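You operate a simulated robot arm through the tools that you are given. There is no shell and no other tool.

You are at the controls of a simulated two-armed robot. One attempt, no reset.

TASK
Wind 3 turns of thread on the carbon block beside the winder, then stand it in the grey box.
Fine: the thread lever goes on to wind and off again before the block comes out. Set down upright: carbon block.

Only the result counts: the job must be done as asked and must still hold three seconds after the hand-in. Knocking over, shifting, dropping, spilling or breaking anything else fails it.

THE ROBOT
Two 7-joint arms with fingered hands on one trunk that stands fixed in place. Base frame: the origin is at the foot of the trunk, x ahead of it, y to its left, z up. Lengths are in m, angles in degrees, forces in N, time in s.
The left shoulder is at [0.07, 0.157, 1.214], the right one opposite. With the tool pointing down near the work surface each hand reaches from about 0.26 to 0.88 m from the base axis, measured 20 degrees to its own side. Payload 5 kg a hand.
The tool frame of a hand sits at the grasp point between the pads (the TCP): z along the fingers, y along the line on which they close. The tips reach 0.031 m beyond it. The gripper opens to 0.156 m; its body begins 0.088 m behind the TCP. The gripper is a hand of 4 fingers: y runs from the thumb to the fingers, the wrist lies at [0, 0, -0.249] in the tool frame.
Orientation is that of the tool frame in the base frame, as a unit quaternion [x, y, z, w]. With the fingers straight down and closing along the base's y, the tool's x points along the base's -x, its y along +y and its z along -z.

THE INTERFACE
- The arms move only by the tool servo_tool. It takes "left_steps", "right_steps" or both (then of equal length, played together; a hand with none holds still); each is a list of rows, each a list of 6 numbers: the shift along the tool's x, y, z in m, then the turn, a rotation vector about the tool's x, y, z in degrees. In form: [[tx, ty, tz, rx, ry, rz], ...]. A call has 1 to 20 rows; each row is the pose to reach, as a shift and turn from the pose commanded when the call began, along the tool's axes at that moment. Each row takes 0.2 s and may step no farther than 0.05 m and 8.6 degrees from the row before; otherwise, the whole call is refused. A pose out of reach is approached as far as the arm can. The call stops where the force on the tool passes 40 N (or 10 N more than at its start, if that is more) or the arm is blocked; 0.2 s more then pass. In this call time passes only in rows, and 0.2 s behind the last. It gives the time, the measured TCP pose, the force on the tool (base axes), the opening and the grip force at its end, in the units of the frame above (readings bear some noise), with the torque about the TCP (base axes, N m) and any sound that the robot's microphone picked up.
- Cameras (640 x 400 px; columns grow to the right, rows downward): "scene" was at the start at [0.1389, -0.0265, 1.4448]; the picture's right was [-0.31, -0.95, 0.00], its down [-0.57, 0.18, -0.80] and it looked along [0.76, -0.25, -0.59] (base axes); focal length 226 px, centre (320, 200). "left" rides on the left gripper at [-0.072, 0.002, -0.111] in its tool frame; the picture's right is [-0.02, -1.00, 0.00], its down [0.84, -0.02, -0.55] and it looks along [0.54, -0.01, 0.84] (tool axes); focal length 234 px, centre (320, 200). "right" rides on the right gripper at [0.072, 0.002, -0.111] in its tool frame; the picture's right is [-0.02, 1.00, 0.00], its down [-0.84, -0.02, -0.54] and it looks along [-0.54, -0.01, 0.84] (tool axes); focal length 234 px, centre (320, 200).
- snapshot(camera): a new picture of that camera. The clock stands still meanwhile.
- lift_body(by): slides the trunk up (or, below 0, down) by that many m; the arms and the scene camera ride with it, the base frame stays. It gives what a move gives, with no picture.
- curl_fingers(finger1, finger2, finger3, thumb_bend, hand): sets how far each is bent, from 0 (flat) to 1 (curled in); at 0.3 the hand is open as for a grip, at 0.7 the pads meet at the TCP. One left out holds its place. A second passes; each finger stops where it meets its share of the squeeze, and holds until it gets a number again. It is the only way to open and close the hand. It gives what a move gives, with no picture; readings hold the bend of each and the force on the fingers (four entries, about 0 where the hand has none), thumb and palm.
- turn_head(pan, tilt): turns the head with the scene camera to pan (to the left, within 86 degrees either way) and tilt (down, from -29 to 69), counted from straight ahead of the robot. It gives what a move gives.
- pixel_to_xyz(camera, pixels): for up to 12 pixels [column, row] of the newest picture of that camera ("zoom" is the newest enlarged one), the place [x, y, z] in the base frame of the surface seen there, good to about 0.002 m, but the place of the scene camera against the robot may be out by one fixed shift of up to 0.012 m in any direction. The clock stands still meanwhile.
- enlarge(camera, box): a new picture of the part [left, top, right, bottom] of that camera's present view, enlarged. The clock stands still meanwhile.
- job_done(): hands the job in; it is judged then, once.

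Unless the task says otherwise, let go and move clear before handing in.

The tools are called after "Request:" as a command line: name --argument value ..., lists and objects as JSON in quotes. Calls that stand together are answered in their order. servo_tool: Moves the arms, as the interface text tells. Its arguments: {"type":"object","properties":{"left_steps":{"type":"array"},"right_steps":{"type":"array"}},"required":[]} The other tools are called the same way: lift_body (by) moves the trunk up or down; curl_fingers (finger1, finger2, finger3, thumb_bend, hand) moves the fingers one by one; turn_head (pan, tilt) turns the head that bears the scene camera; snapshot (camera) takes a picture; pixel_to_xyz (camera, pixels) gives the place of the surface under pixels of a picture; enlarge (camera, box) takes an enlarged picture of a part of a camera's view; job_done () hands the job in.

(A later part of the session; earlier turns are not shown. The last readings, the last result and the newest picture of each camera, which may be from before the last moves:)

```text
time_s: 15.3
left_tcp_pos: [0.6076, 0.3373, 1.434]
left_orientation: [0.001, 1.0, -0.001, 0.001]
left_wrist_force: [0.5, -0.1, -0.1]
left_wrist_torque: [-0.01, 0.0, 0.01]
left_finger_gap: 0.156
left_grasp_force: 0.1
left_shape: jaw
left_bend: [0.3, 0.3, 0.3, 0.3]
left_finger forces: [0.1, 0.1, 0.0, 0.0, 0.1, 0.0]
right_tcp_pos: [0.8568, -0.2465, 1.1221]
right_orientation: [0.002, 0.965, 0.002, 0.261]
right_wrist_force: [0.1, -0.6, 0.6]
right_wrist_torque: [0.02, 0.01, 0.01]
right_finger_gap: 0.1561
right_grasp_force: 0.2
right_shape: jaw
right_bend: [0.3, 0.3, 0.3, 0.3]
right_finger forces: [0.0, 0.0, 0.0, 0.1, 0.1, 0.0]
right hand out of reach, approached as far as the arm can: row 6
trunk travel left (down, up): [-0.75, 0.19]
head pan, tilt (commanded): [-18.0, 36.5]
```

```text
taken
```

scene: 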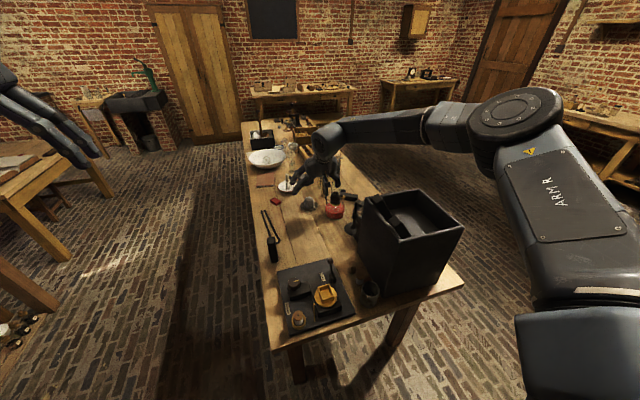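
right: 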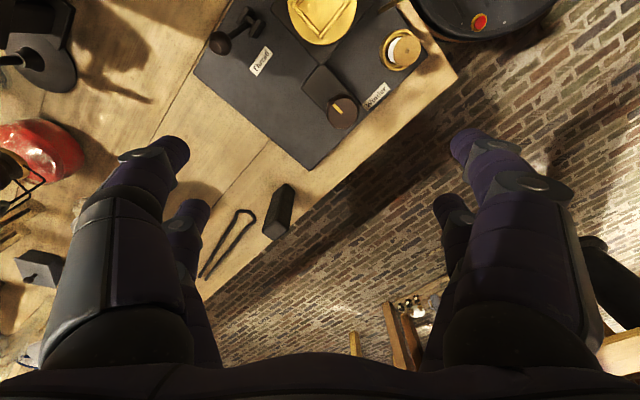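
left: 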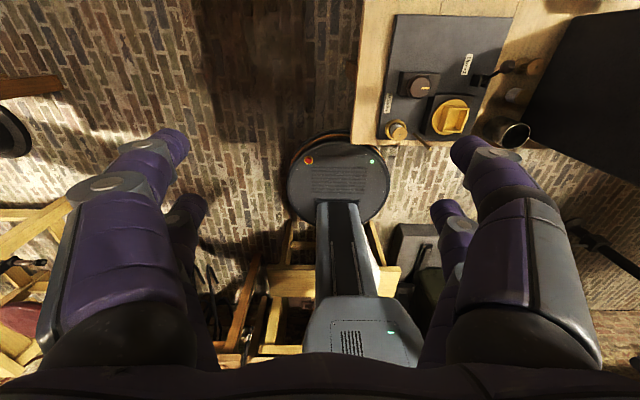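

On this side the forearm extends but the upper arm's direction is unchanged, so that shoulder joint seems to sit at a limit in this elbow-up posture. I'll un-tilt the tool here on the right side at about (0.80,-0.27), to see whether the spec reach is available and how the elbow moves.

Request:
servo_tool --right_steps '[[0.02, -0.01, -0.01, 0, 8, 0], [0.04, -0.02, -0.02, 0, 16, 0], [0.048, -0.025, -0.028, 0, 24, 0], [0.048, -0.025, -0.028, 0, 30, 0]]'

Request:
snapshot --camera "scene"

```text
time_s: 16.4
left_tcp_pos: [0.6078, 0.3384, 1.4344]
left_orientation: [-0.001, 1.0, 0.0, 0.001]
left_wrist_force: [0.0, -0.3, 0.1]
left_wrist_torque: [-0.01, -0.01, 0.01]
left_finger_gap: 0.1559
left_grasp_force: 0.2
left_shape: jaw
left_bend: [0.3, 0.3, 0.3, 0.3]
left_finger forces: [0.1, 0.0, 0.0, 0.0, 0.0, 0.0]
right_tcp_pos: [0.7582, -0.2823, 1.1312]
right_orientation: [0.0, 1.0, 0.002, 0.001]
right_wrist_force: [0.2, 1.3, 0.5]
right_wrist_torque: [0.01, 0.0, -0.01]
right_finger_gap: 0.1561
right_grasp_force: 0.0
right_shape: jaw
right_bend: [0.3, 0.3, 0.3, 0.3]
right_finger forces: [0.0, 0.0, 0.0, 0.0, 0.1, 0.1]
right hand out of reach, approached as far as the arm can: row 2, 3, 4
trunk travel left (down, up): [-0.75, 0.19]
head pan, tilt (commanded): [-18.0, 36.5]
```

```text
taken
```

scene: 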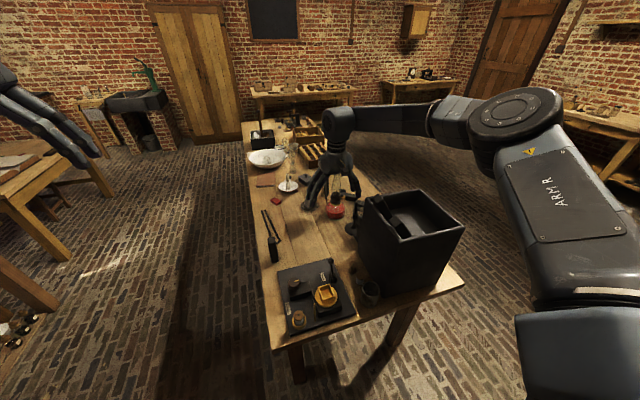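

The upper arm stays pinned at the same direction, so I need to change the elbow posture from up/out to down. I'll raise the trunk fully, retract the hand close to the body in front of the table edge, then lower it so the arm hangs with the elbow low.

Request:
lift_body --by 0.18

Request:
servo_tool --right_steps '[[0.045, 0, 0, 0, 0, 0], [0.09, 0, 0, 0, 0, 0], [0.135, 0, 0, 0, 0, 0], [0.18, 0, 0, 0, 0, 0], [0.225, 0, 0, 0, 0, 0], [0.27, 0, 0, 0, 0, 0], [0.315, 0, 0, 0, 0, 0], [0.36, 0, 0, 0, 0, 0], [0.405, 0, 0, 0, 0, 0], [0.44, 0, 0, 0, 0, 0]]'

Request:
snapshot --camera "scene"

Request:
snapshot --camera "right"

```text
time_s: 18.4
left_tcp_pos: [0.6088, 0.3386, 1.6131]
left_orientation: [-0.001, 1.0, 0.0, 0.0]
left_wrist_force: [0.5, 0.4, -0.3]
left_wrist_torque: [-0.01, 0.0, 0.02]
left_finger_gap: 0.1561
left_grasp_force: 0.0
left_shape: jaw
left_bend: [0.3, 0.3, 0.3, 0.3]
left_finger forces: [0.0, 0.0, 0.0, 0.0, 0.1, 0.1]
right_tcp_pos: [0.7595, -0.283, 1.3121]
right_orientation: [0.0, 1.0, 0.002, 0.002]
right_wrist_force: [-0.1, -0.7, 0.1]
right_wrist_torque: [0.01, 0.04, 0.02]
right_finger_gap: 0.156
right_grasp_force: 0.2
right_shape: jaw
right_bend: [0.3, 0.3, 0.3, 0.3]
right_finger forces: [0.0, 0.0, 0.0, 0.1, 0.0, 0.1]
trunk travel left (down, up): [-0.93, 0.01]
head pan, tilt (commanded): [-18.0, 36.5]
```

```text
time_s: 20.6
left_tcp_pos: [0.6046, 0.3374, 1.6159]
left_orientation: [-0.001, 1.0, 0.0, 0.001]
left_wrist_force: [0.5, -0.5, -0.6]
left_wrist_torque: [0.0, -0.04, -0.03]
left_finger_gap: 0.1559
left_grasp_force: 0.1
left_shape: jaw
left_bend: [0.3, 0.3, 0.3, 0.3]
left_finger forces: [0.1, 0.0, 0.0, 0.0, 0.0, 0.1]
right_tcp_pos: [0.3279, -0.2821, 1.3112]
right_orientation: [0.001, 1.0, 0.001, 0.003]
right_wrist_force: [-0.1, 0.7, 0.1]
right_wrist_torque: [0.01, -0.02, -0.01]
right_finger_gap: 0.1559
right_grasp_force: 0.1
right_shape: jaw
right_bend: [0.3, 0.3, 0.3, 0.3]
right_finger forces: [0.0, 0.1, 0.0, 0.0, 0.1, 0.1]
right hand out of reach, approached as far as the arm can: row 10
trunk travel left (down, up): [-0.93, 0.01]
head pan, tilt (commanded): [-18.0, 36.5]
```

```text
taken
```

scene: 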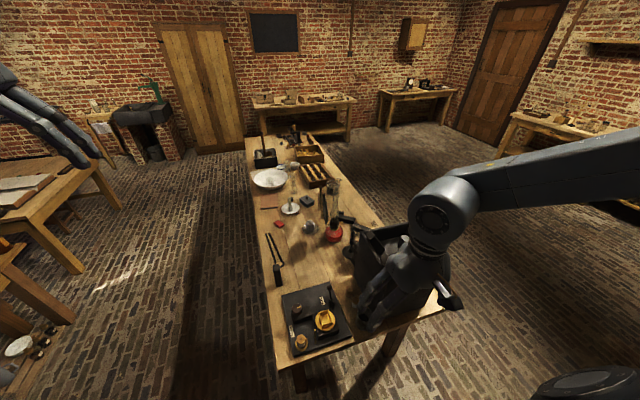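

```text
taken
```

right: 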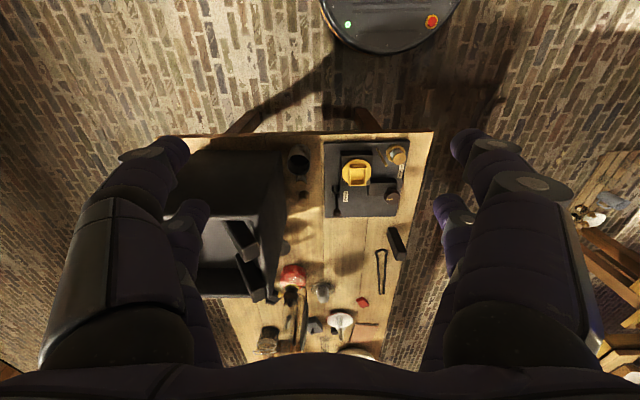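

The hand is at (0.328,-0.282,1.311) in front of the table. I'll lower it about 0.5 m in front of the table edge so the arm hangs.

Request:
servo_tool --right_steps '[[0, 0, 0.045, 0, 0, 0], [0, 0, 0.09, 0, 0, 0], [0, 0, 0.135, 0, 0, 0], [0, 0, 0.18, 0, 0, 0], [0, 0, 0.225, 0, 0, 0], [0, 0, 0.27, 0, 0, 0], [0, 0, 0.315, 0, 0, 0], [0, 0, 0.36, 0, 0, 0], [0, 0, 0.405, 0, 0, 0], [0, 0, 0.45, 0, 0, 0], [0, 0, 0.495, 0, 0, 0]]'

Request:
turn_head --pan -50 --tilt 45

Request:
snapshot --camera "scene"

```text
time_s: 22.9
left_tcp_pos: [0.6078, 0.3378, 1.614]
left_orientation: [0.0, 1.0, 0.0, 0.0]
left_wrist_force: [0.7, -0.2, -0.1]
left_wrist_torque: [0.01, 0.05, -0.02]
left_finger_gap: 0.1558
left_grasp_force: 0.1
left_shape: jaw
left_bend: [0.3, 0.3, 0.3, 0.3]
left_finger forces: [0.0, 0.0, 0.0, 0.1, 0.0, 0.0]
right_tcp_pos: [0.3352, -0.3129, 0.9731]
right_orientation: [0.001, 1.0, 0.001, 0.002]
right_wrist_force: [-0.2, 1.4, -0.4]
right_wrist_torque: [0.01, 0.02, -0.01]
right_finger_gap: 0.156
right_grasp_force: 0.2
right_shape: jaw
right_bend: [0.3, 0.3, 0.3, 0.3]
right_finger forces: [0.1, 0.1, 0.0, 0.0, 0.0, 0.0]
right hand out of reach, approached as far as the arm can: row 8, 9, 10, 11
trunk travel left (down, up): [-0.93, 0.01]
head pan, tilt (commanded): [-18.0, 36.5]
```

```text
time_s: 23.9
left_tcp_pos: [0.6083, 0.3401, 1.6138]
left_orientation: [-0.001, 1.0, -0.001, 0.001]
left_wrist_force: [0.5, -0.1, 0.8]
left_wrist_torque: [0.01, -0.03, -0.02]
left_finger_gap: 0.1559
left_grasp_force: 0.1
left_shape: jaw
left_bend: [0.3, 0.3, 0.3, 0.3]
left_finger forces: [0.1, 0.0, 0.0, 0.1, 0.0, 0.0]
right_tcp_pos: [0.3352, -0.3119, 0.974]
right_orientation: [0.0, 1.0, 0.001, 0.002]
right_wrist_force: [0.0, 0.1, 0.2]
right_wrist_torque: [-0.02, 0.01, 0.0]
right_finger_gap: 0.1559
right_grasp_force: 0.1
right_shape: jaw
right_bend: [0.3, 0.3, 0.3, 0.3]
right_finger forces: [0.0, 0.0, 0.0, 0.0, 0.0, 0.0]
trunk travel left (down, up): [-0.93, 0.01]
head pan, tilt (commanded): [-50.0, 45.0]
```

```text
taken
```

scene: 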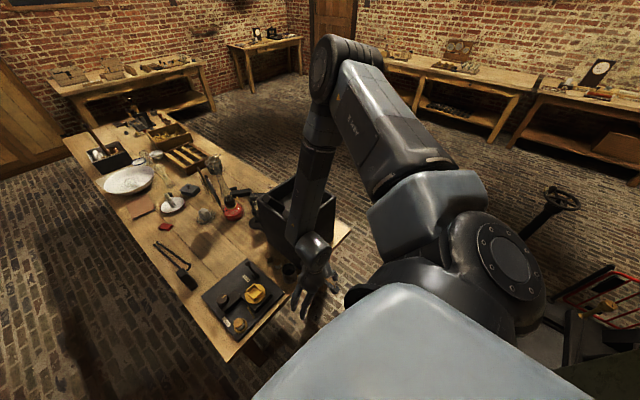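

Now I can see the arm: the elbow is high and forward at (340,80) with the forearm hanging down, an elbow-up configuration. I'll measure the arm's points to understand the joint geometry.

Request:
pixel_to_xyz --camera "scene" --pixels '[[340, 80], [325, 65], [375, 90], [420, 160], [510, 258], [440, 200], [315, 180], [312, 243], [420, 330], [380, 290], [312, 130], [470, 270]]'

Request:
enlarge --camera "scene" --box '[260, 20, 570, 320]'

```text
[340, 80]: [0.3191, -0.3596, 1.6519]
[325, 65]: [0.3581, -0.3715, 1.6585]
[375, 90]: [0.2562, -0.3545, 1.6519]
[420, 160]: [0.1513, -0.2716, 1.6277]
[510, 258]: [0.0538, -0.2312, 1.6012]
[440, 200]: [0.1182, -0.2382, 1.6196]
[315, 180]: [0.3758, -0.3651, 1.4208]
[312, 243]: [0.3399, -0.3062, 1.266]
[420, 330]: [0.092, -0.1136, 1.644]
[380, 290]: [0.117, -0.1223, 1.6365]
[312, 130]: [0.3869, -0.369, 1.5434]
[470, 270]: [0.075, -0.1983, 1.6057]
```

```text
1.33 times, centred on (415, 170) of scene
```

zoom: 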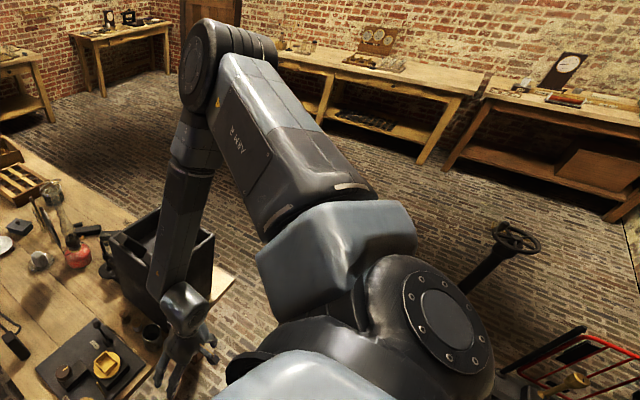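

The upper arm appears pinned near direction (0.8,-0.6,0.2) in every limit case. I'll measure the shoulder disc's plane to find the joint axis orientation.

Request:
pixel_to_xyz --camera "scene" --pixels '[[490, 232], [530, 250], [500, 240], [520, 278], [495, 262], [535, 285], [515, 245], [320, 60], [315, 85], [325, 75], [330, 50], [312, 75]]'

Request:
enlarge --camera "scene" --box '[400, 180, 600, 340]'

Request:
snapshot --camera "left"

```text
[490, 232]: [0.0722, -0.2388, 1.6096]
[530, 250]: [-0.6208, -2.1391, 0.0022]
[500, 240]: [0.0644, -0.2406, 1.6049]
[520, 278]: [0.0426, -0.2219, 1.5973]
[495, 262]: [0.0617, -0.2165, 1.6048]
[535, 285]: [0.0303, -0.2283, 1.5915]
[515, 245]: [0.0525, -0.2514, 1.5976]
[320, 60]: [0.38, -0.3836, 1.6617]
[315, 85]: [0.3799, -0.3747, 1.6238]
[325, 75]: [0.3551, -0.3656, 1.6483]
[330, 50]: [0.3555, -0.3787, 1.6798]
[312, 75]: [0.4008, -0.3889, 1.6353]
```

```text
2.50 times, centred on (500, 260) of scene
```

zoom: 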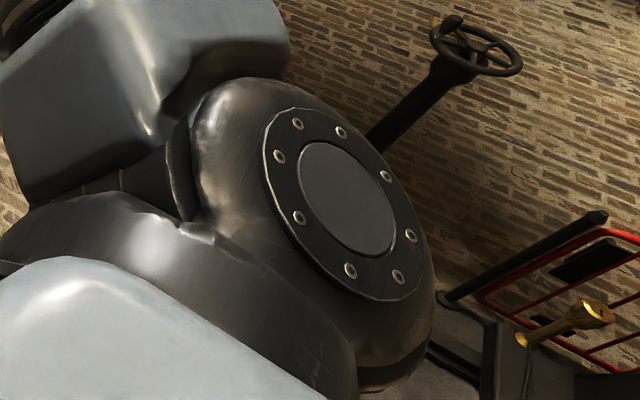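

```text
taken
```

left: 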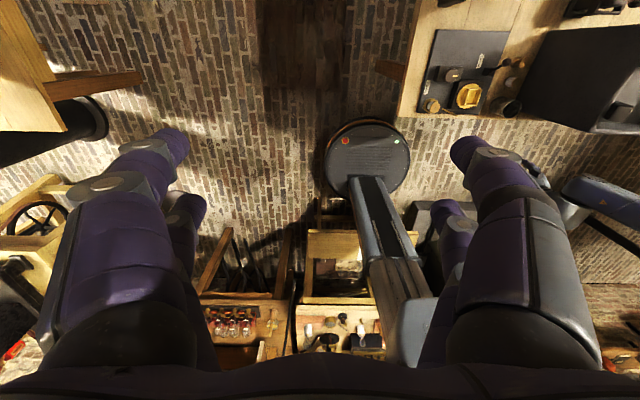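

The numbers fit a single sphere of wrist positions around one fixed elbow point, meaning both shoulder joints are at their limits because the arm is in a "raised-over" branch. I need to swing the arm out to the right side and bring it back with the elbow low, so first I'll look at what's on the robot's right.

Request:
turn_head --pan -85 --tilt 35

Request:
snapshot --camera "scene"

Request:
pixel_to_xyz --camera "scene" --pixels '[[320, 60], [320, 120], [320, 200], [320, 300], [400, 120], [400, 200], [480, 200], [240, 120], [240, 200], [560, 200], [480, 120], [400, 300]]'

```text
time_s: 24.9
left_tcp_pos: [0.6079, 0.3382, 1.613]
left_orientation: [-0.001, 1.0, -0.001, 0.0]
left_wrist_force: [0.4, 0.1, -0.5]
left_wrist_torque: [-0.01, -0.02, -0.02]
left_finger_gap: 0.1558
left_grasp_force: 0.0
left_shape: jaw
left_bend: [0.3, 0.3, 0.3, 0.3]
left_finger forces: [0.0, 0.1, 0.1, 0.0, 0.0, 0.1]
right_tcp_pos: [0.3338, -0.3115, 0.974]
right_orientation: [0.001, 1.0, 0.002, 0.002]
right_wrist_force: [-0.5, 1.0, -0.1]
right_wrist_torque: [0.01, -0.01, -0.01]
right_finger_gap: 0.1561
right_grasp_force: 0.0
right_shape: jaw
right_bend: [0.3, 0.3, 0.3, 0.3]
right_finger forces: [0.1, 0.1, 0.0, 0.0, 0.1, 0.1]
trunk travel left (down, up): [-0.93, 0.01]
head pan, tilt (commanded): [-85.0, 35.0]
```

```text
taken
```

scene: 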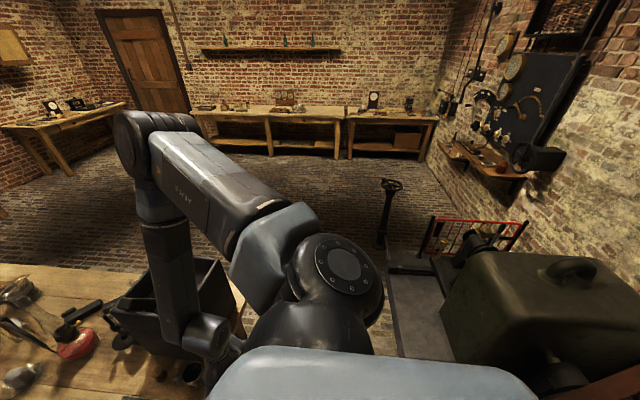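

```text
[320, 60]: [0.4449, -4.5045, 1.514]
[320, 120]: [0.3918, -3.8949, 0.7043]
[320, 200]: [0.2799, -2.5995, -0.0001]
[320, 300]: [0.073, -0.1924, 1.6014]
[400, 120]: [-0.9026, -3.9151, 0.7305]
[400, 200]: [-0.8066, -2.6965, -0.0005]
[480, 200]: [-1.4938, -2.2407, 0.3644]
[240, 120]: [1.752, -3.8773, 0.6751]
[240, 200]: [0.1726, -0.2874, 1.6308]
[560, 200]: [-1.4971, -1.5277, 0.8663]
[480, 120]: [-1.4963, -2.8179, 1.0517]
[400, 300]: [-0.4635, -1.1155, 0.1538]
```

The right side is mostly open. I'll check the positions of the tank, the handwheel post and the scale before swinging the arm there.

Request:
pixel_to_xyz --camera "scene" --pixels '[[390, 185], [383, 235], [540, 290], [580, 265], [460, 260], [460, 320], [440, 225], [520, 230], [500, 350], [400, 270], [215, 300], [130, 290]]'

```text
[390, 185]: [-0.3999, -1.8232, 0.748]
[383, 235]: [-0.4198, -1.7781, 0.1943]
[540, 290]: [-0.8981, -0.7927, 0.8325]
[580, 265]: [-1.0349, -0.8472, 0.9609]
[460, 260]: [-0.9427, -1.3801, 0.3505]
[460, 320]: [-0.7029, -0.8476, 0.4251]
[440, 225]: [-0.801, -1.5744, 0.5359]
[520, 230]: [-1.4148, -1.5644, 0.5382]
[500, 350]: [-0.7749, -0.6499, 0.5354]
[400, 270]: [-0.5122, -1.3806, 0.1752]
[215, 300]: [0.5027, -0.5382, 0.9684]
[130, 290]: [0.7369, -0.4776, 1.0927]
```

The space at x -0.3…0.45, y -1.2…-0.3 is clear above the floor. I'll raise the hand, then swing it out to the right side while turning the hand with the forearm.

Request:
servo_tool --right_steps '[[0, 0, -0.045, 0, 0, 0], [0, 0, -0.09, 0, 0, 0], [0, 0, -0.135, 0, 0, 0], [0, 0, -0.18, 0, 0, 0], [0, 0, -0.225, 0, 0, 0], [0, 0, -0.27, 0, 0, 0], [0, 0, -0.315, 0, 0, 0], [0.01, -0.04, -0.33, 0, 0, 8], [0.025, -0.085, -0.33, 0, 0, 16], [0.04, -0.13, -0.33, 0, 0, 24], [0.055, -0.175, -0.33, 0, 0, 32], [0.07, -0.22, -0.33, 0, 0, 40], [0.085, -0.265, -0.33, 0, 0, 48], [0.1, -0.31, -0.33, 0, 0, 56], [0.115, -0.355, -0.33, 0, 0, 64], [0.13, -0.4, -0.33, 0, 0, 72], [0.15, -0.44, -0.33, 0, 0, 80]]'

Request:
snapshot --camera "scene"

```text
time_s: 28.5
left_tcp_pos: [0.6078, 0.3371, 1.6151]
left_orientation: [-0.001, 1.0, -0.001, 0.0]
left_wrist_force: [0.3, -0.3, -0.4]
left_wrist_torque: [0.05, 0.0, -0.04]
left_finger_gap: 0.1559
left_grasp_force: 0.0
left_shape: jaw
left_bend: [0.3, 0.3, 0.3, 0.3]
left_finger forces: [0.0, 0.1, 0.0, 0.1, 0.1, 0.0]
right_tcp_pos: [0.1814, -0.7522, 1.2976]
right_orientation: [0.643, 0.766, 0.004, 0.0]
right_wrist_force: [-0.2, 0.0, 0.0]
right_wrist_torque: [-0.01, 0.02, 0.0]
right_finger_gap: 0.1563
right_grasp_force: 0.0
right_shape: jaw
right_bend: [0.3, 0.3, 0.3, 0.3]
right_finger forces: [0.0, 0.0, 0.0, 0.0, 0.0, 0.0]
trunk travel left (down, up): [-0.93, 0.01]
head pan, tilt (commanded): [-85.0, 35.0]
```

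```text
taken
```

scene: 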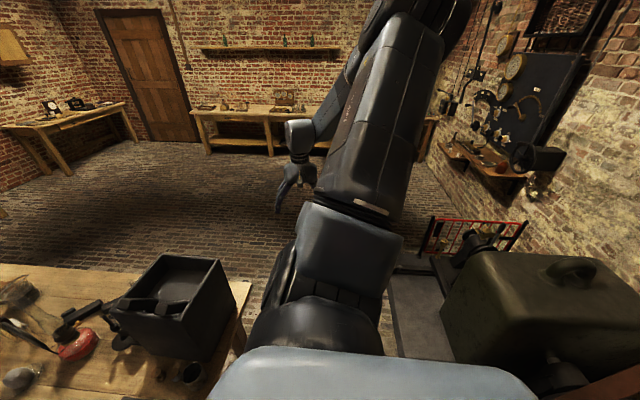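

The elbow has now swung past lateral (upper arm at (360,120), elbow at top (420,20)). I'll lower the hand on the right side, moving slightly back, so the upper arm drops.

Request:
servo_tool --right_steps '[[0.004, -0.02, 0.04, 0, 0, 0], [0.007, -0.04, 0.08, 0, 0, 0], [0.011, -0.06, 0.12, 0, 0, 0], [0.014, -0.08, 0.16, 0, 0, 0], [0.017, -0.098, 0.2, 0, 0, 0], [0.017, -0.098, 0.245, 0, 0, 0], [0.017, -0.098, 0.29, 0, 0, 0], [0.017, -0.098, 0.335, 0, 0, 0], [0.017, -0.098, 0.38, 0, 0, 0], [0.017, -0.098, 0.425, 0, 0, 0]]'

Request:
snapshot --camera "scene"

```text
time_s: 30.7
left_tcp_pos: [0.6088, 0.3365, 1.615]
left_orientation: [-0.001, 1.0, 0.0, 0.0]
left_wrist_force: [0.2, 0.0, -0.3]
left_wrist_torque: [0.02, 0.05, -0.01]
left_finger_gap: 0.156
left_grasp_force: 0.0
left_shape: jaw
left_bend: [0.3, 0.3, 0.3, 0.3]
left_finger forces: [0.1, 0.0, 0.0, 0.0, 0.0, 0.0]
right_tcp_pos: [0.0836, -0.7502, 0.8729]
right_orientation: [0.642, 0.766, 0.002, 0.001]
right_wrist_force: [-0.2, 0.3, 0.3]
right_wrist_torque: [0.04, 0.02, 0.0]
right_finger_gap: 0.1557
right_grasp_force: 0.0
right_shape: jaw
right_bend: [0.3, 0.3, 0.3, 0.3]
right_finger forces: [0.0, 0.0, 0.0, 0.0, 0.0, 0.0]
trunk travel left (down, up): [-0.93, 0.01]
head pan, tilt (commanded): [-85.0, 35.0]
```

```text
taken
```

scene: 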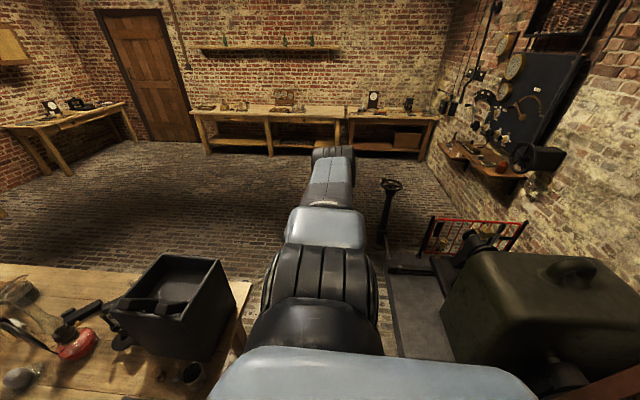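

The upper arm is now straight out sideways with the forearm hanging. I'll move the hand down and inward so the elbow drops below the shoulder.

Request:
servo_tool --right_steps '[[0.029, 0.0136, 0.0275, 0, 0, 0], [0.059, 0.027, 0.055, 0, 0, 0], [0.088, 0.041, 0.0825, 0, 0, 0], [0.117, 0.054, 0.11, 0, 0, 0], [0.147, 0.068, 0.1375, 0, 0, 0], [0.176, 0.081, 0.165, 0, 0, 0], [0.205, 0.095, 0.1925, 0, 0, 0], [0.2348, 0.1085, 0.22, 0, 0, 0]]'

Request:
snapshot --camera "scene"

```text
time_s: 32.5
left_tcp_pos: [0.608, 0.3397, 1.6141]
left_orientation: [-0.001, 1.0, 0.0, -0.001]
left_wrist_force: [1.4, -0.7, 0.5]
left_wrist_torque: [-0.03, 0.0, -0.04]
left_finger_gap: 0.1558
left_grasp_force: 0.0
left_shape: jaw
left_bend: [0.3, 0.3, 0.3, 0.3]
left_finger forces: [0.0, 0.0, 0.1, 0.0, 0.0, 0.1]
right_tcp_pos: [0.1506, -0.4989, 0.6535]
right_orientation: [0.643, 0.766, 0.001, 0.0]
right_wrist_force: [-0.2, -1.0, 0.0]
right_wrist_torque: [0.01, 0.01, 0.01]
right_finger_gap: 0.1559
right_grasp_force: 0.0
right_shape: jaw
right_bend: [0.3, 0.3, 0.3, 0.3]
right_finger forces: [0.0, 0.1, 0.1, 0.0, 0.0, 0.0]
trunk travel left (down, up): [-0.93, 0.01]
head pan, tilt (commanded): [-85.0, 35.0]
```

```text
taken
```

scene: 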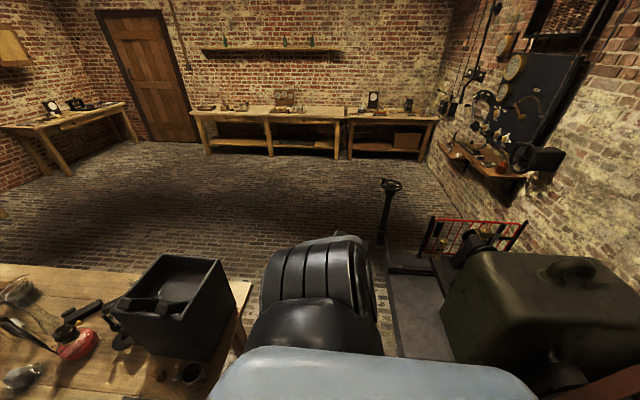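

The arm now hangs with the upper arm down. I'll bring the hand up and forward in front of the table edge while turning the yaw back to zero.

Request:
servo_tool --right_steps '[[0.011, 0.0158, -0.0273, 0, 0, -7.27], [0.022, 0.0316, -0.0545, 0, 0, -14.5], [0.033, 0.0474, -0.0818, 0, 0, -21.8], [0.044, 0.0632, -0.109, 0, 0, -29.1], [0.055, 0.079, -0.136, 0, 0, -36.4], [0.066, 0.095, -0.164, 0, 0, -43.6], [0.077, 0.111, -0.191, 0, 0, -50.9], [0.0885, 0.1265, -0.218, 0, 0, -58.2], [0.0996, 0.142, -0.245, 0, 0, -65.5], [0.1107, 0.158, -0.273, 0, 0, -72.7], [0.1217, 0.1739, -0.3, 0, 0, -80]]'

Request:
turn_head --pan -40 --tilt 55

Request:
snapshot --camera "scene"

```text
time_s: 34.9
left_tcp_pos: [0.6084, 0.3398, 1.6148]
left_orientation: [0.0, 1.0, -0.002, 0.0]
left_wrist_force: [-0.6, -0.1, -0.4]
left_wrist_torque: [-0.05, -0.01, -0.01]
left_finger_gap: 0.1559
left_grasp_force: 0.1
left_shape: jaw
left_bend: [0.3, 0.3, 0.3, 0.3]
left_finger forces: [0.0, 0.1, 0.0, 0.0, 0.0, 0.0]
right_tcp_pos: [0.3007, -0.3497, 0.9576]
right_orientation: [-0.001, 1.0, 0.002, 0.002]
right_wrist_force: [0.0, -0.2, 0.3]
right_wrist_torque: [-0.01, -0.02, 0.01]
right_finger_gap: 0.1561
right_grasp_force: 0.0
right_shape: jaw
right_bend: [0.3, 0.3, 0.3, 0.3]
right_finger forces: [0.1, 0.0, 0.0, 0.0, 0.1, 0.0]
trunk travel left (down, up): [-0.93, 0.01]
head pan, tilt (commanded): [-85.0, 35.0]
```

```text
time_s: 36.0
left_tcp_pos: [0.608, 0.3376, 1.6132]
left_orientation: [-0.001, 1.0, 0.001, 0.0]
left_wrist_force: [-0.4, -0.4, 0.8]
left_wrist_torque: [0.01, 0.01, 0.05]
left_finger_gap: 0.156
left_grasp_force: 0.1
left_shape: jaw
left_bend: [0.3, 0.3, 0.3, 0.3]
left_finger forces: [0.0, 0.1, 0.1, 0.0, 0.0, 0.1]
right_tcp_pos: [0.3, -0.3513, 0.9563]
right_orientation: [0.0, 1.0, 0.002, 0.002]
right_wrist_force: [-0.2, -0.5, -0.8]
right_wrist_torque: [-0.04, -0.01, -0.03]
right_finger_gap: 0.1561
right_grasp_force: 0.0
right_shape: jaw
right_bend: [0.3, 0.3, 0.3, 0.3]
right_finger forces: [0.1, 0.0, 0.0, 0.1, 0.0, 0.1]
trunk travel left (down, up): [-0.93, 0.01]
head pan, tilt (commanded): [-40.0, 55.0]
```

```text
taken
```

scene: 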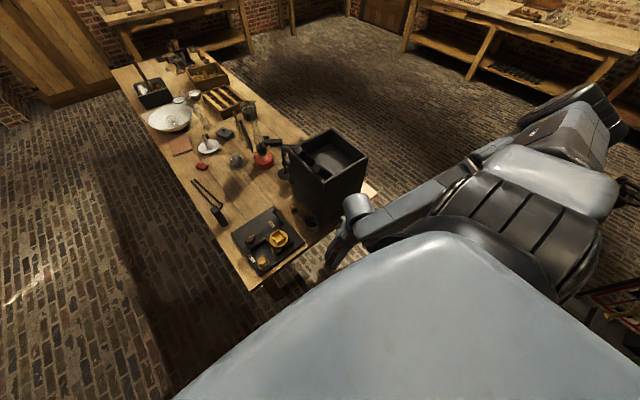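

The upper arm is now lateral with the elbow at roughly shoulder height. I'll move the hand forward over the table and check where the elbow goes.

Request:
servo_tool --right_steps '[[0, 0.0, -0.04, 0, 0, 0], [-0.02, 0.02, -0.075, 0, 0, 0], [-0.05, 0.04, -0.105, 0, 0, 0], [-0.085, 0.06, -0.13, 0, 0, 0], [-0.12, 0.08, -0.15, 0, 0, 0], [-0.155, 0.1, -0.17, 0, 0, 0], [-0.195, 0.115, -0.17, 0, 0, 0], [-0.235, 0.13, -0.17, 0, 0, 0], [-0.275, 0.145, -0.17, 0, 0, 0]]'

Request:
snapshot --camera "scene"

```text
time_s: 38.0
left_tcp_pos: [0.6103, 0.3419, 1.6126]
left_orientation: [-0.001, 1.0, -0.001, -0.001]
left_wrist_force: [0.8, 0.8, -0.4]
left_wrist_torque: [-0.06, 0.04, -0.02]
left_finger_gap: 0.1559
left_grasp_force: 0.0
left_shape: jaw
left_bend: [0.3, 0.3, 0.3, 0.3]
left_finger forces: [0.0, 0.1, 0.0, 0.0, 0.1, 0.0]
right_tcp_pos: [0.5773, -0.2048, 1.1256]
right_orientation: [0.0, 1.0, 0.0, 0.0]
right_wrist_force: [0.3, -0.3, 0.4]
right_wrist_torque: [0.05, 0.05, -0.02]
right_finger_gap: 0.1558
right_grasp_force: 0.1
right_shape: jaw
right_bend: [0.3, 0.3, 0.3, 0.3]
right_finger forces: [0.0, 0.1, 0.1, 0.0, 0.1, 0.0]
trunk travel left (down, up): [-0.93, 0.01]
head pan, tilt (commanded): [-40.0, 55.0]
```

```text
taken
```

scene: 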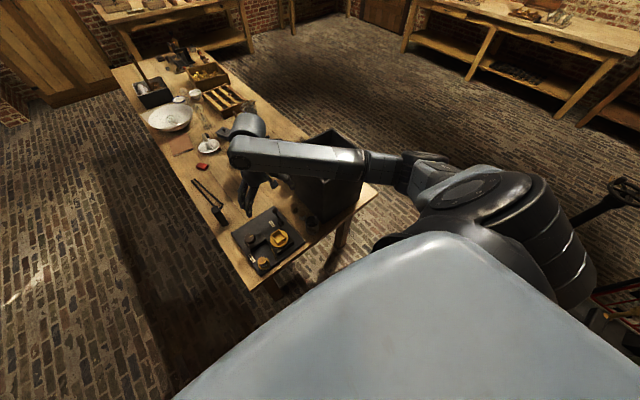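

The elbow is now low and the arm reaches (0.577,-0.205,1.126) freely. I'll check the forearm and elbow positions relative to the box before lowering the trunk.

Request:
pixel_to_xyz --camera "scene" --pixels '[[410, 170], [430, 180], [380, 165], [350, 160], [300, 150], [250, 150], [470, 190], [340, 190], [300, 140], [400, 190], [245, 130], [330, 150]]'

Request:
enlarge --camera "scene" --box '[200, 90, 500, 290]'

```text
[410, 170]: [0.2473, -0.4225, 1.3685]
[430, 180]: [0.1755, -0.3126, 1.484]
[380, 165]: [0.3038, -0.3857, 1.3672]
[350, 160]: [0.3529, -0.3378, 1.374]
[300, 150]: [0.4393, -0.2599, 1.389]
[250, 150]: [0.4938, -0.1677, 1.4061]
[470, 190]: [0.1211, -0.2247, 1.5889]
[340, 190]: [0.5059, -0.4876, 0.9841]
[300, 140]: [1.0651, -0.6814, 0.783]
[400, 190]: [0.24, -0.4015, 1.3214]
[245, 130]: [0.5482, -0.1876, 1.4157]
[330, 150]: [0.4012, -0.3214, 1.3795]
```

```text
2.00 times, centred on (350, 190) of scene
```

zoom: 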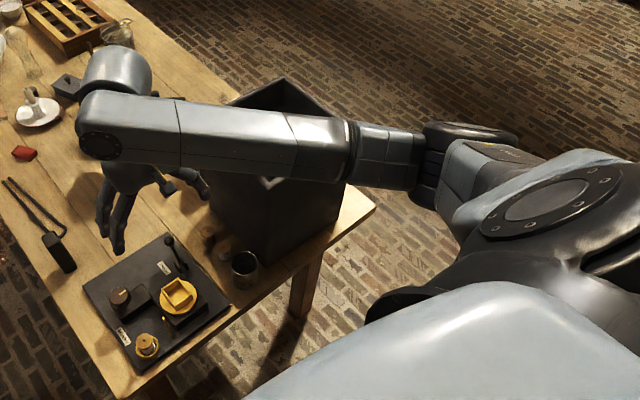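

The elbow is at about (0.22,-0.44,1.33), clear of the box. I'll raise the hand a bit and then lower the trunk 0.2 m for better forward reach.

Request:
servo_tool --right_steps '[[0, 0, -0.04, 0, 0, 0], [0, 0, -0.08, 0, 0, 0], [-0.04, 0.02, -0.1, 0, 0, 0]]'

Request:
lift_body --by -0.2

Request:
servo_tool --right_steps '[[-0.035, 0.03, 0, 0, 0, 0], [-0.07, 0.06, 0, 0, 0, 0], [-0.1, 0.09, 0, 0, 0, 0], [-0.12, 0.12, 0, 0, 0, 0], [-0.13, 0.145, 0, 0, 0, 0]]'

Request:
snapshot --camera "scene"

Request:
snapshot --camera "right"

```text
time_s: 38.9
left_tcp_pos: [0.6111, 0.3409, 1.6119]
left_orientation: [-0.001, 1.0, -0.001, -0.002]
left_wrist_force: [0.0, 0.5, 0.3]
left_wrist_torque: [-0.06, 0.06, -0.01]
left_finger_gap: 0.1561
left_grasp_force: 0.0
left_shape: jaw
left_bend: [0.3, 0.3, 0.3, 0.3]
left_finger forces: [0.0, 0.1, 0.0, 0.0, 0.0, 0.1]
right_tcp_pos: [0.6163, -0.1833, 1.2271]
right_orientation: [0.001, 1.0, 0.001, 0.001]
right_wrist_force: [0.3, 0.3, 0.5]
right_wrist_torque: [0.01, 0.03, -0.03]
right_finger_gap: 0.1559
right_grasp_force: 0.1
right_shape: jaw
right_bend: [0.3, 0.3, 0.3, 0.3]
right_finger forces: [0.0, 0.0, 0.0, 0.0, 0.1, 0.0]
trunk travel left (down, up): [-0.93, 0.01]
head pan, tilt (commanded): [-40.0, 55.0]
```

```text
time_s: 41.0
left_tcp_pos: [0.6063, 0.3389, 1.4128]
left_orientation: [-0.001, 1.0, 0.0, -0.001]
left_wrist_force: [-0.1, -0.8, 0.0]
left_wrist_torque: [0.01, -0.03, 0.03]
left_finger_gap: 0.1557
left_grasp_force: 0.0
left_shape: jaw
left_bend: [0.3, 0.3, 0.3, 0.3]
left_finger forces: [0.0, 0.0, 0.1, 0.0, 0.1, 0.0]
right_tcp_pos: [0.6138, -0.1853, 1.028]
right_orientation: [-0.001, 1.0, 0.002, 0.002]
right_wrist_force: [0.0, -0.3, -0.2]
right_wrist_torque: [-0.04, -0.03, -0.02]
right_finger_gap: 0.1559
right_grasp_force: 0.2
right_shape: jaw
right_bend: [0.3, 0.3, 0.3, 0.3]
right_finger forces: [0.1, 0.0, 0.0, 0.1, 0.0, 0.1]
trunk travel left (down, up): [-0.73, 0.21]
head pan, tilt (commanded): [-40.0, 55.0]
```

```text
time_s: 42.2
left_tcp_pos: [0.6079, 0.3409, 1.4121]
left_orientation: [-0.001, 1.0, -0.001, 0.0]
left_wrist_force: [-0.1, 0.6, -0.4]
left_wrist_torque: [0.0, -0.04, 0.0]
left_finger_gap: 0.1561
left_grasp_force: 0.0
left_shape: jaw
left_bend: [0.3, 0.3, 0.3, 0.3]
left_finger forces: [0.1, 0.0, 0.1, 0.1, 0.1, 0.0]
right_tcp_pos: [0.745, -0.0391, 1.0297]
right_orientation: [0.0, 1.0, 0.001, 0.002]
right_wrist_force: [0.3, -0.3, -0.1]
right_wrist_torque: [-0.01, -0.01, -0.01]
right_finger_gap: 0.1558
right_grasp_force: 0.0
right_shape: jaw
right_bend: [0.3, 0.3, 0.3, 0.3]
right_finger forces: [0.0, 0.0, 0.1, 0.1, 0.1, 0.0]
trunk travel left (down, up): [-0.73, 0.21]
head pan, tilt (commanded): [-40.0, 55.0]
```

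```text
taken
```

scene: 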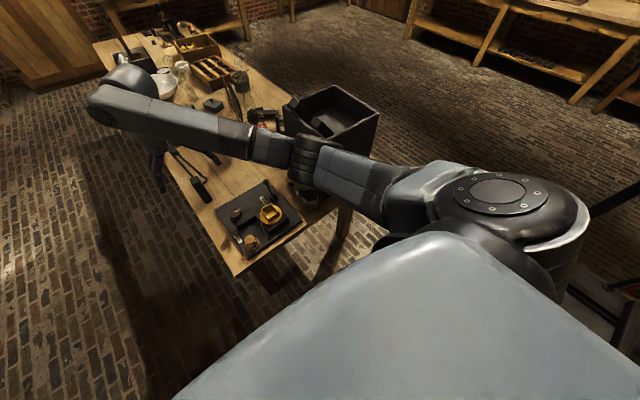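

```text
taken
```

right: 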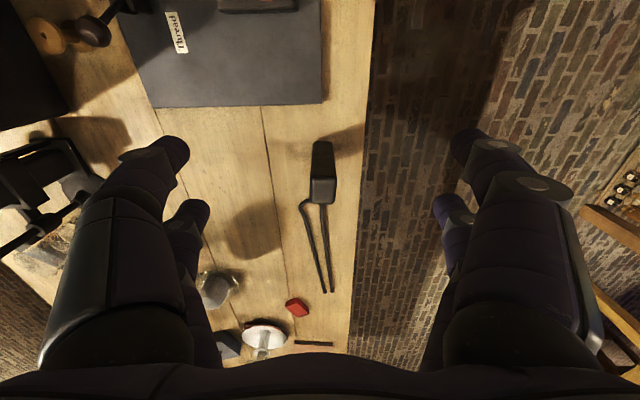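

The reach problem is solved: the hand is at (0.745,-0.039,1.030) with the block at (322,170) of the right view. I'll measure the block precisely from here.

Request:
enlarge --camera "right" --box '[290, 130, 360, 220]'

Request:
pixel_to_xyz --camera "zoom" --pixels '[[270, 225], [365, 225], [270, 320], [360, 320], [320, 270], [320, 215], [320, 325], [258, 270], [372, 270], [280, 100], [350, 100], [320, 150]]'

```text
4.44 times, centred on (325, 175) of right
```

zoom: 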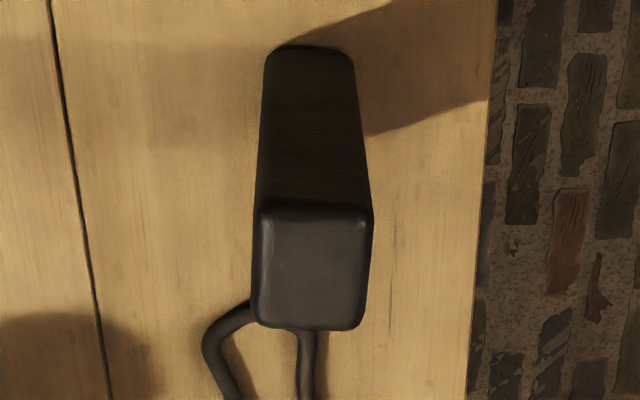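

```text
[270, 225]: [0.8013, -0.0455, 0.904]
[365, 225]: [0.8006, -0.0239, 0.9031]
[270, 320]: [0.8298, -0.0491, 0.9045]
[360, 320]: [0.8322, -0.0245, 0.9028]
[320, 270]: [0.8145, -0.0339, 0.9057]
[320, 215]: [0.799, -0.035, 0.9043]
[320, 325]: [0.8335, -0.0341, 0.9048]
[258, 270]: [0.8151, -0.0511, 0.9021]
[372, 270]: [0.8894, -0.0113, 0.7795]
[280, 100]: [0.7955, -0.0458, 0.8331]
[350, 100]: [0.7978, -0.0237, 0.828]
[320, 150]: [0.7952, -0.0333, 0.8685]
```

The block's top centre is at (0.815,-0.0365,0.9045), about 0.038 × 0.029. I'll move over it and descend so the TCP is at z≈0.876.

Request:
servo_tool --right_steps '[[-0.035, 0.0015, 0, 0, 0, 0], [-0.07, 0.0026, 0.0, 0, 0, 0], [-0.07, 0.0026, 0.04, 0, 0, 0], [-0.07, 0.0026, 0.08, 0, 0, 0]]'

Request:
snapshot --camera "right"

```text
time_s: 43.2
left_tcp_pos: [0.6086, 0.3385, 1.414]
left_orientation: [0.0, 1.0, 0.0, -0.001]
left_wrist_force: [0.3, 0.7, -1.1]
left_wrist_torque: [0.02, 0.03, -0.02]
left_finger_gap: 0.156
left_grasp_force: 0.1
left_shape: jaw
left_bend: [0.3, 0.3, 0.3, 0.3]
left_finger forces: [0.0, 0.0, 0.1, 0.0, 0.1, 0.1]
right_tcp_pos: [0.8153, -0.0394, 0.9501]
right_orientation: [0.0, 1.0, 0.001, 0.002]
right_wrist_force: [-0.6, -0.7, -0.2]
right_wrist_torque: [0.0, 0.03, -0.01]
right_finger_gap: 0.1561
right_grasp_force: 0.1
right_shape: jaw
right_bend: [0.3, 0.3, 0.3, 0.3]
right_finger forces: [0.0, 0.1, 0.0, 0.1, 0.0, 0.0]
trunk travel left (down, up): [-0.73, 0.21]
head pan, tilt (commanded): [-40.0, 55.0]
```

```text
taken
```

right: 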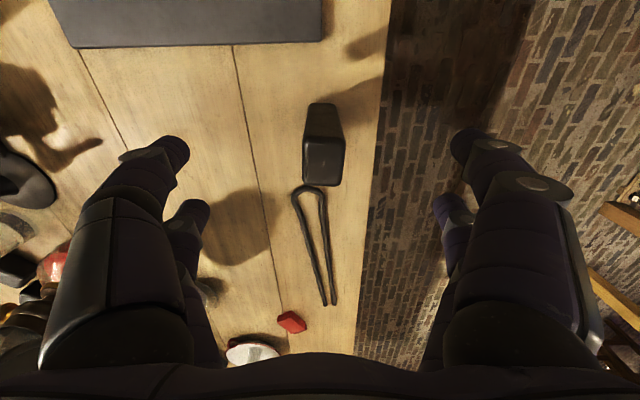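

Position is good, with the block centred between the fingers at (323,160). I'll descend the last 0.073 m.

Request:
servo_tool --right_steps '[[0, 0.002, 0.03, 0, 0, 0], [0, 0.002, 0.055, 0, 0, 0], [0, 0.002, 0.073, 0, 0, 0]]'

Request:
snapshot --camera "right"

Request:
pixel_to_xyz --camera "right" --pixels '[[323, 120], [305, 120], [342, 120]]'

```text
time_s: 44.0
left_tcp_pos: [0.608, 0.3389, 1.4135]
left_orientation: [0.0, 1.0, -0.001, 0.0]
left_wrist_force: [-0.3, 0.4, 0.3]
left_wrist_torque: [-0.05, 0.0, -0.01]
left_finger_gap: 0.1559
left_grasp_force: 0.0
left_shape: jaw
left_bend: [0.3, 0.3, 0.3, 0.3]
left_finger forces: [0.0, 0.1, 0.0, 0.1, 0.0, 0.0]
right_tcp_pos: [0.8011, -0.0394, 0.8783]
right_orientation: [0.0, 1.0, 0.002, 0.001]
right_wrist_force: [0.2, -0.2, -0.2]
right_wrist_torque: [-0.03, -0.01, -0.03]
right_finger_gap: 0.1562
right_grasp_force: 0.1
right_shape: jaw
right_bend: [0.3, 0.3, 0.3, 0.3]
right_finger forces: [0.1, 0.0, 0.0, 0.0, 0.1, 0.1]
right hand out of reach, approached as far as the arm can: row 2, 3
trunk travel left (down, up): [-0.73, 0.21]
head pan, tilt (commanded): [-40.0, 55.0]
```

```text
taken
```

right: 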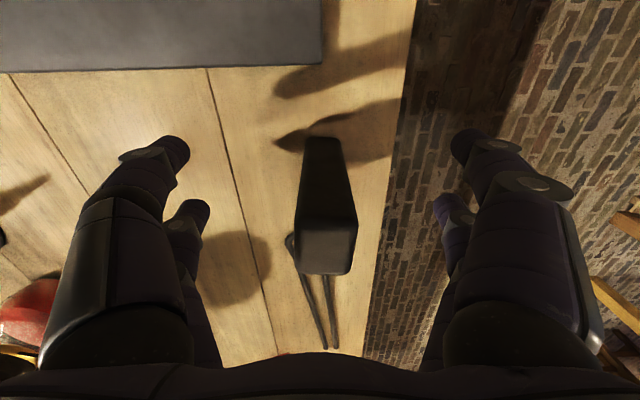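

```text
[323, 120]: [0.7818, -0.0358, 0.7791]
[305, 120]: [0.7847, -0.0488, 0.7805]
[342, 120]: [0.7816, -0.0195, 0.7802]
```

The arm stopped at x≈0.801, 14 mm short, so I'll lift the hand 0.065 m, lower the trunk by the same amount, and then move forward.

Request:
servo_tool --right_steps '[[0, 0.001, -0.035, 0, 0, 0], [0, 0.002, -0.065, 0, 0, 0]]'

Request:
lift_body --by -0.065

Request:
servo_tool --right_steps '[[-0.007, 0.001, 0.0, 0, 0, 0], [-0.014, 0.001, 0.001, 0, 0, 0]]'

Request:
snapshot --camera "right"

```text
time_s: 44.6
left_tcp_pos: [0.6069, 0.3389, 1.4143]
left_orientation: [-0.001, 1.0, 0.0, 0.0]
left_wrist_force: [0.3, -0.5, 1.0]
left_wrist_torque: [0.04, 0.01, -0.04]
left_finger_gap: 0.156
left_grasp_force: 0.0
left_shape: jaw
left_bend: [0.3, 0.3, 0.3, 0.3]
left_finger forces: [0.0, 0.0, 0.1, 0.1, 0.0, 0.1]
right_tcp_pos: [0.8031, -0.0397, 0.9156]
right_orientation: [0.0, 1.0, 0.001, 0.001]
right_wrist_force: [-0.2, 0.3, -0.9]
right_wrist_torque: [0.01, -0.01, 0.0]
right_finger_gap: 0.1559
right_grasp_force: 0.0
right_shape: jaw
right_bend: [0.3, 0.3, 0.3, 0.3]
right_finger forces: [0.0, 0.0, 0.1, 0.0, 0.1, 0.0]
right hand out of reach, approached as far as the arm can: row 1, 2
trunk travel left (down, up): [-0.73, 0.21]
head pan, tilt (commanded): [-40.0, 55.0]
```

```text
time_s: 45.7
left_tcp_pos: [0.6083, 0.3391, 1.3494]
left_orientation: [0.0, 1.0, 0.0, -0.001]
left_wrist_force: [0.3, 0.5, 0.1]
left_wrist_torque: [0.0, -0.02, -0.03]
left_finger_gap: 0.1559
left_grasp_force: 0.0
left_shape: jaw
left_bend: [0.3, 0.3, 0.3, 0.3]
left_finger forces: [0.0, 0.0, 0.1, 0.1, 0.0, 0.1]
right_tcp_pos: [0.8036, -0.0391, 0.8511]
right_orientation: [-0.001, 1.0, 0.002, 0.001]
right_wrist_force: [0.1, 0.0, 0.2]
right_wrist_torque: [-0.03, 0.02, -0.03]
right_finger_gap: 0.1559
right_grasp_force: 0.1
right_shape: jaw
right_bend: [0.3, 0.3, 0.3, 0.3]
right_finger forces: [0.0, 0.0, 0.0, 0.0, 0.0, 0.1]
trunk travel left (down, up): [-0.665, 0.275]
head pan, tilt (commanded): [-40.0, 55.0]
```

```text
time_s: 46.3
left_tcp_pos: [0.6077, 0.3377, 1.3497]
left_orientation: [-0.001, 1.0, 0.0, 0.0]
left_wrist_force: [0.2, -0.4, 0.3]
left_wrist_torque: [0.0, 0.0, 0.01]
left_finger_gap: 0.1559
left_grasp_force: 0.1
left_shape: jaw
left_bend: [0.3, 0.3, 0.3, 0.3]
left_finger forces: [0.1, 0.0, 0.0, 0.0, 0.1, 0.0]
right_tcp_pos: [0.8183, -0.0393, 0.8575]
right_orientation: [0.004, 1.0, 0.004, 0.011]
right_wrist_force: [0.6, 0.5, -0.6]
right_wrist_torque: [0.01, 0.03, 0.05]
right_finger_gap: 0.1562
right_grasp_force: 0.1
right_shape: jaw
right_bend: [0.3, 0.3, 0.3, 0.3]
right_finger forces: [0.0, 0.0, 0.1, 0.0, 0.1, 0.1]
right hand out of reach, approached as far as the arm can: row 1, 2
trunk travel left (down, up): [-0.665, 0.275]
head pan, tilt (commanded): [-40.0, 55.0]
```

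```text
taken
```

right: 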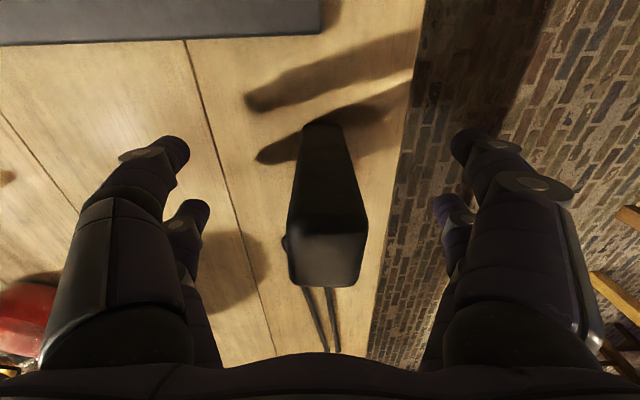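

I'm at (0.818,-0.039,0.8575), slightly low and right at the arm's limit. I'll raise the hand 0.07 m and lower the trunk 0.05 m more to give margin.

Request:
servo_tool --right_steps '[[0.006, 0.001, -0.03, 0, -1.0, 0], [0.008, 0.002, -0.07, 0, -1.3, 0]]'

Request:
lift_body --by -0.05

```text
time_s: 46.9
left_tcp_pos: [0.608, 0.3381, 1.3489]
left_orientation: [-0.001, 1.0, 0.0, 0.0]
left_wrist_force: [-0.2, -0.1, -0.3]
left_wrist_torque: [0.05, 0.01, 0.01]
left_finger_gap: 0.1558
left_grasp_force: 0.1
left_shape: jaw
left_bend: [0.3, 0.3, 0.3, 0.3]
left_finger forces: [0.0, 0.0, 0.1, 0.0, 0.0, 0.0]
right_tcp_pos: [0.8214, -0.024, 0.8977]
right_orientation: [-0.013, 1.0, 0.006, 0.021]
right_wrist_force: [-0.8, 0.5, -1.4]
right_wrist_torque: [-0.03, -0.06, 0.0]
right_finger_gap: 0.156
right_grasp_force: 0.1
right_shape: jaw
right_bend: [0.3, 0.3, 0.3, 0.3]
right_finger forces: [0.0, 0.1, 0.0, 0.0, 0.0, 0.0]
right hand out of reach, approached as far as the arm can: row 1, 2
trunk travel left (down, up): [-0.665, 0.275]
head pan, tilt (commanded): [-40.0, 55.0]
```

```text
time_s: 47.8
left_tcp_pos: [0.6069, 0.3395, 1.2987]
left_orientation: [-0.001, 1.0, 0.0, -0.001]
left_wrist_force: [-0.6, 0.1, -0.2]
left_wrist_torque: [-0.01, -0.03, 0.0]
left_finger_gap: 0.1557
left_grasp_force: 0.0
left_shape: jaw
left_bend: [0.3, 0.3, 0.3, 0.3]
left_finger forces: [0.0, 0.0, 0.0, 0.1, 0.1, 0.1]
right_tcp_pos: [0.8203, -0.0241, 0.8498]
right_orientation: [-0.012, 1.0, 0.007, 0.02]
right_wrist_force: [0.6, -1.4, 0.7]
right_wrist_torque: [-0.02, 0.0, 0.01]
right_finger_gap: 0.156
right_grasp_force: 0.1
right_shape: jaw
right_bend: [0.3, 0.3, 0.3, 0.3]
right_finger forces: [0.0, 0.0, 0.0, 0.0, 0.1, 0.0]
trunk travel left (down, up): [-0.615, 0.325]
head pan, tilt (commanded): [-40.0, 55.0]
```

The hand drifted to (0.820,-0.024,0.850) with about 2.4° of tilt because the arm was nearly straight. I'll correct position and orientation, pulling slightly back and up.

Request:
servo_tool --right_steps '[[0.006, -0.006, -0.012, 0.4, 1.2, 0.7], [0.008, -0.0135, -0.028, 0.8, 2.3, 1.4], [0.008, -0.0135, -0.028, 0.8, 2.3, 1.4]]'

Request:
snapshot --camera "right"

Request:
snapshot --camera "scene"

```text
time_s: 48.6
left_tcp_pos: [0.6092, 0.339, 1.2983]
left_orientation: [-0.001, 1.0, 0.0, -0.001]
left_wrist_force: [1.0, 0.0, -0.3]
left_wrist_torque: [0.0, 0.02, 0.0]
left_finger_gap: 0.1559
left_grasp_force: 0.0
left_shape: jaw
left_bend: [0.3, 0.3, 0.3, 0.3]
left_finger forces: [0.0, 0.0, 0.1, 0.1, 0.1, 0.0]
right_tcp_pos: [0.8236, -0.0269, 0.8786]
right_orientation: [-0.009, 1.0, 0.007, 0.018]
right_wrist_force: [-0.4, -0.5, -0.1]
right_wrist_torque: [-0.02, 0.06, 0.05]
right_finger_gap: 0.1562
right_grasp_force: 0.2
right_shape: jaw
right_bend: [0.3, 0.3, 0.3, 0.3]
right_finger forces: [0.1, 0.1, 0.0, 0.0, 0.0, 0.1]
right hand out of reach, approached as far as the arm can: row 1, 2
trunk travel left (down, up): [-0.615, 0.325]
head pan, tilt (commanded): [-40.0, 55.0]
```

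```text
taken
```

right: 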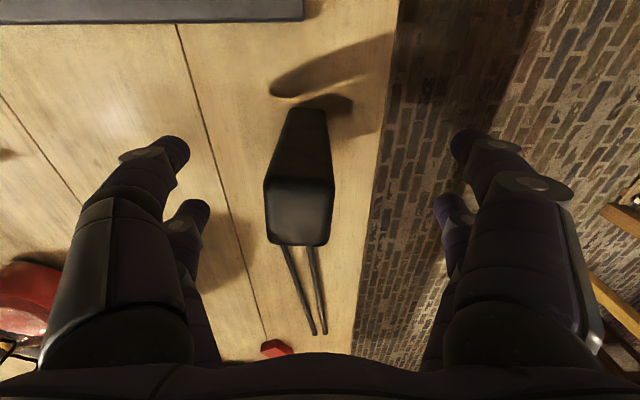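

```text
taken
```

scene: 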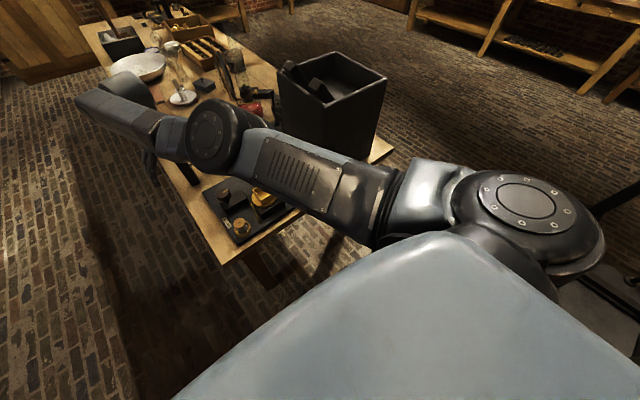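

The last row was accepted as reachable; I'll issue a short settle-and-correct move and re-read the pose.

Request:
servo_tool --right_steps '[[0, 0, 0, 0, 0, 0], [0, 0, 0, 0, 0, 0]]'

```text
time_s: 49.2
left_tcp_pos: [0.6076, 0.338, 1.2981]
left_orientation: [-0.001, 1.0, 0.0, 0.001]
left_wrist_force: [0.1, 0.3, -0.2]
left_wrist_torque: [-0.01, -0.02, -0.01]
left_finger_gap: 0.156
left_grasp_force: 0.1
left_shape: jaw
left_bend: [0.3, 0.3, 0.3, 0.3]
left_finger forces: [0.1, 0.0, 0.1, 0.0, 0.0, 0.1]
right_tcp_pos: [0.8221, -0.0263, 0.8787]
right_orientation: [-0.007, 1.0, 0.008, 0.018]
right_wrist_force: [0.3, -0.7, -0.6]
right_wrist_torque: [0.03, 0.03, -0.01]
right_finger_gap: 0.1557
right_grasp_force: 0.1
right_shape: jaw
right_bend: [0.3, 0.3, 0.3, 0.3]
right_finger forces: [0.1, 0.0, 0.0, 0.0, 0.1, 0.0]
trunk travel left (down, up): [-0.615, 0.325]
head pan, tilt (commanded): [-40.0, 55.0]
```

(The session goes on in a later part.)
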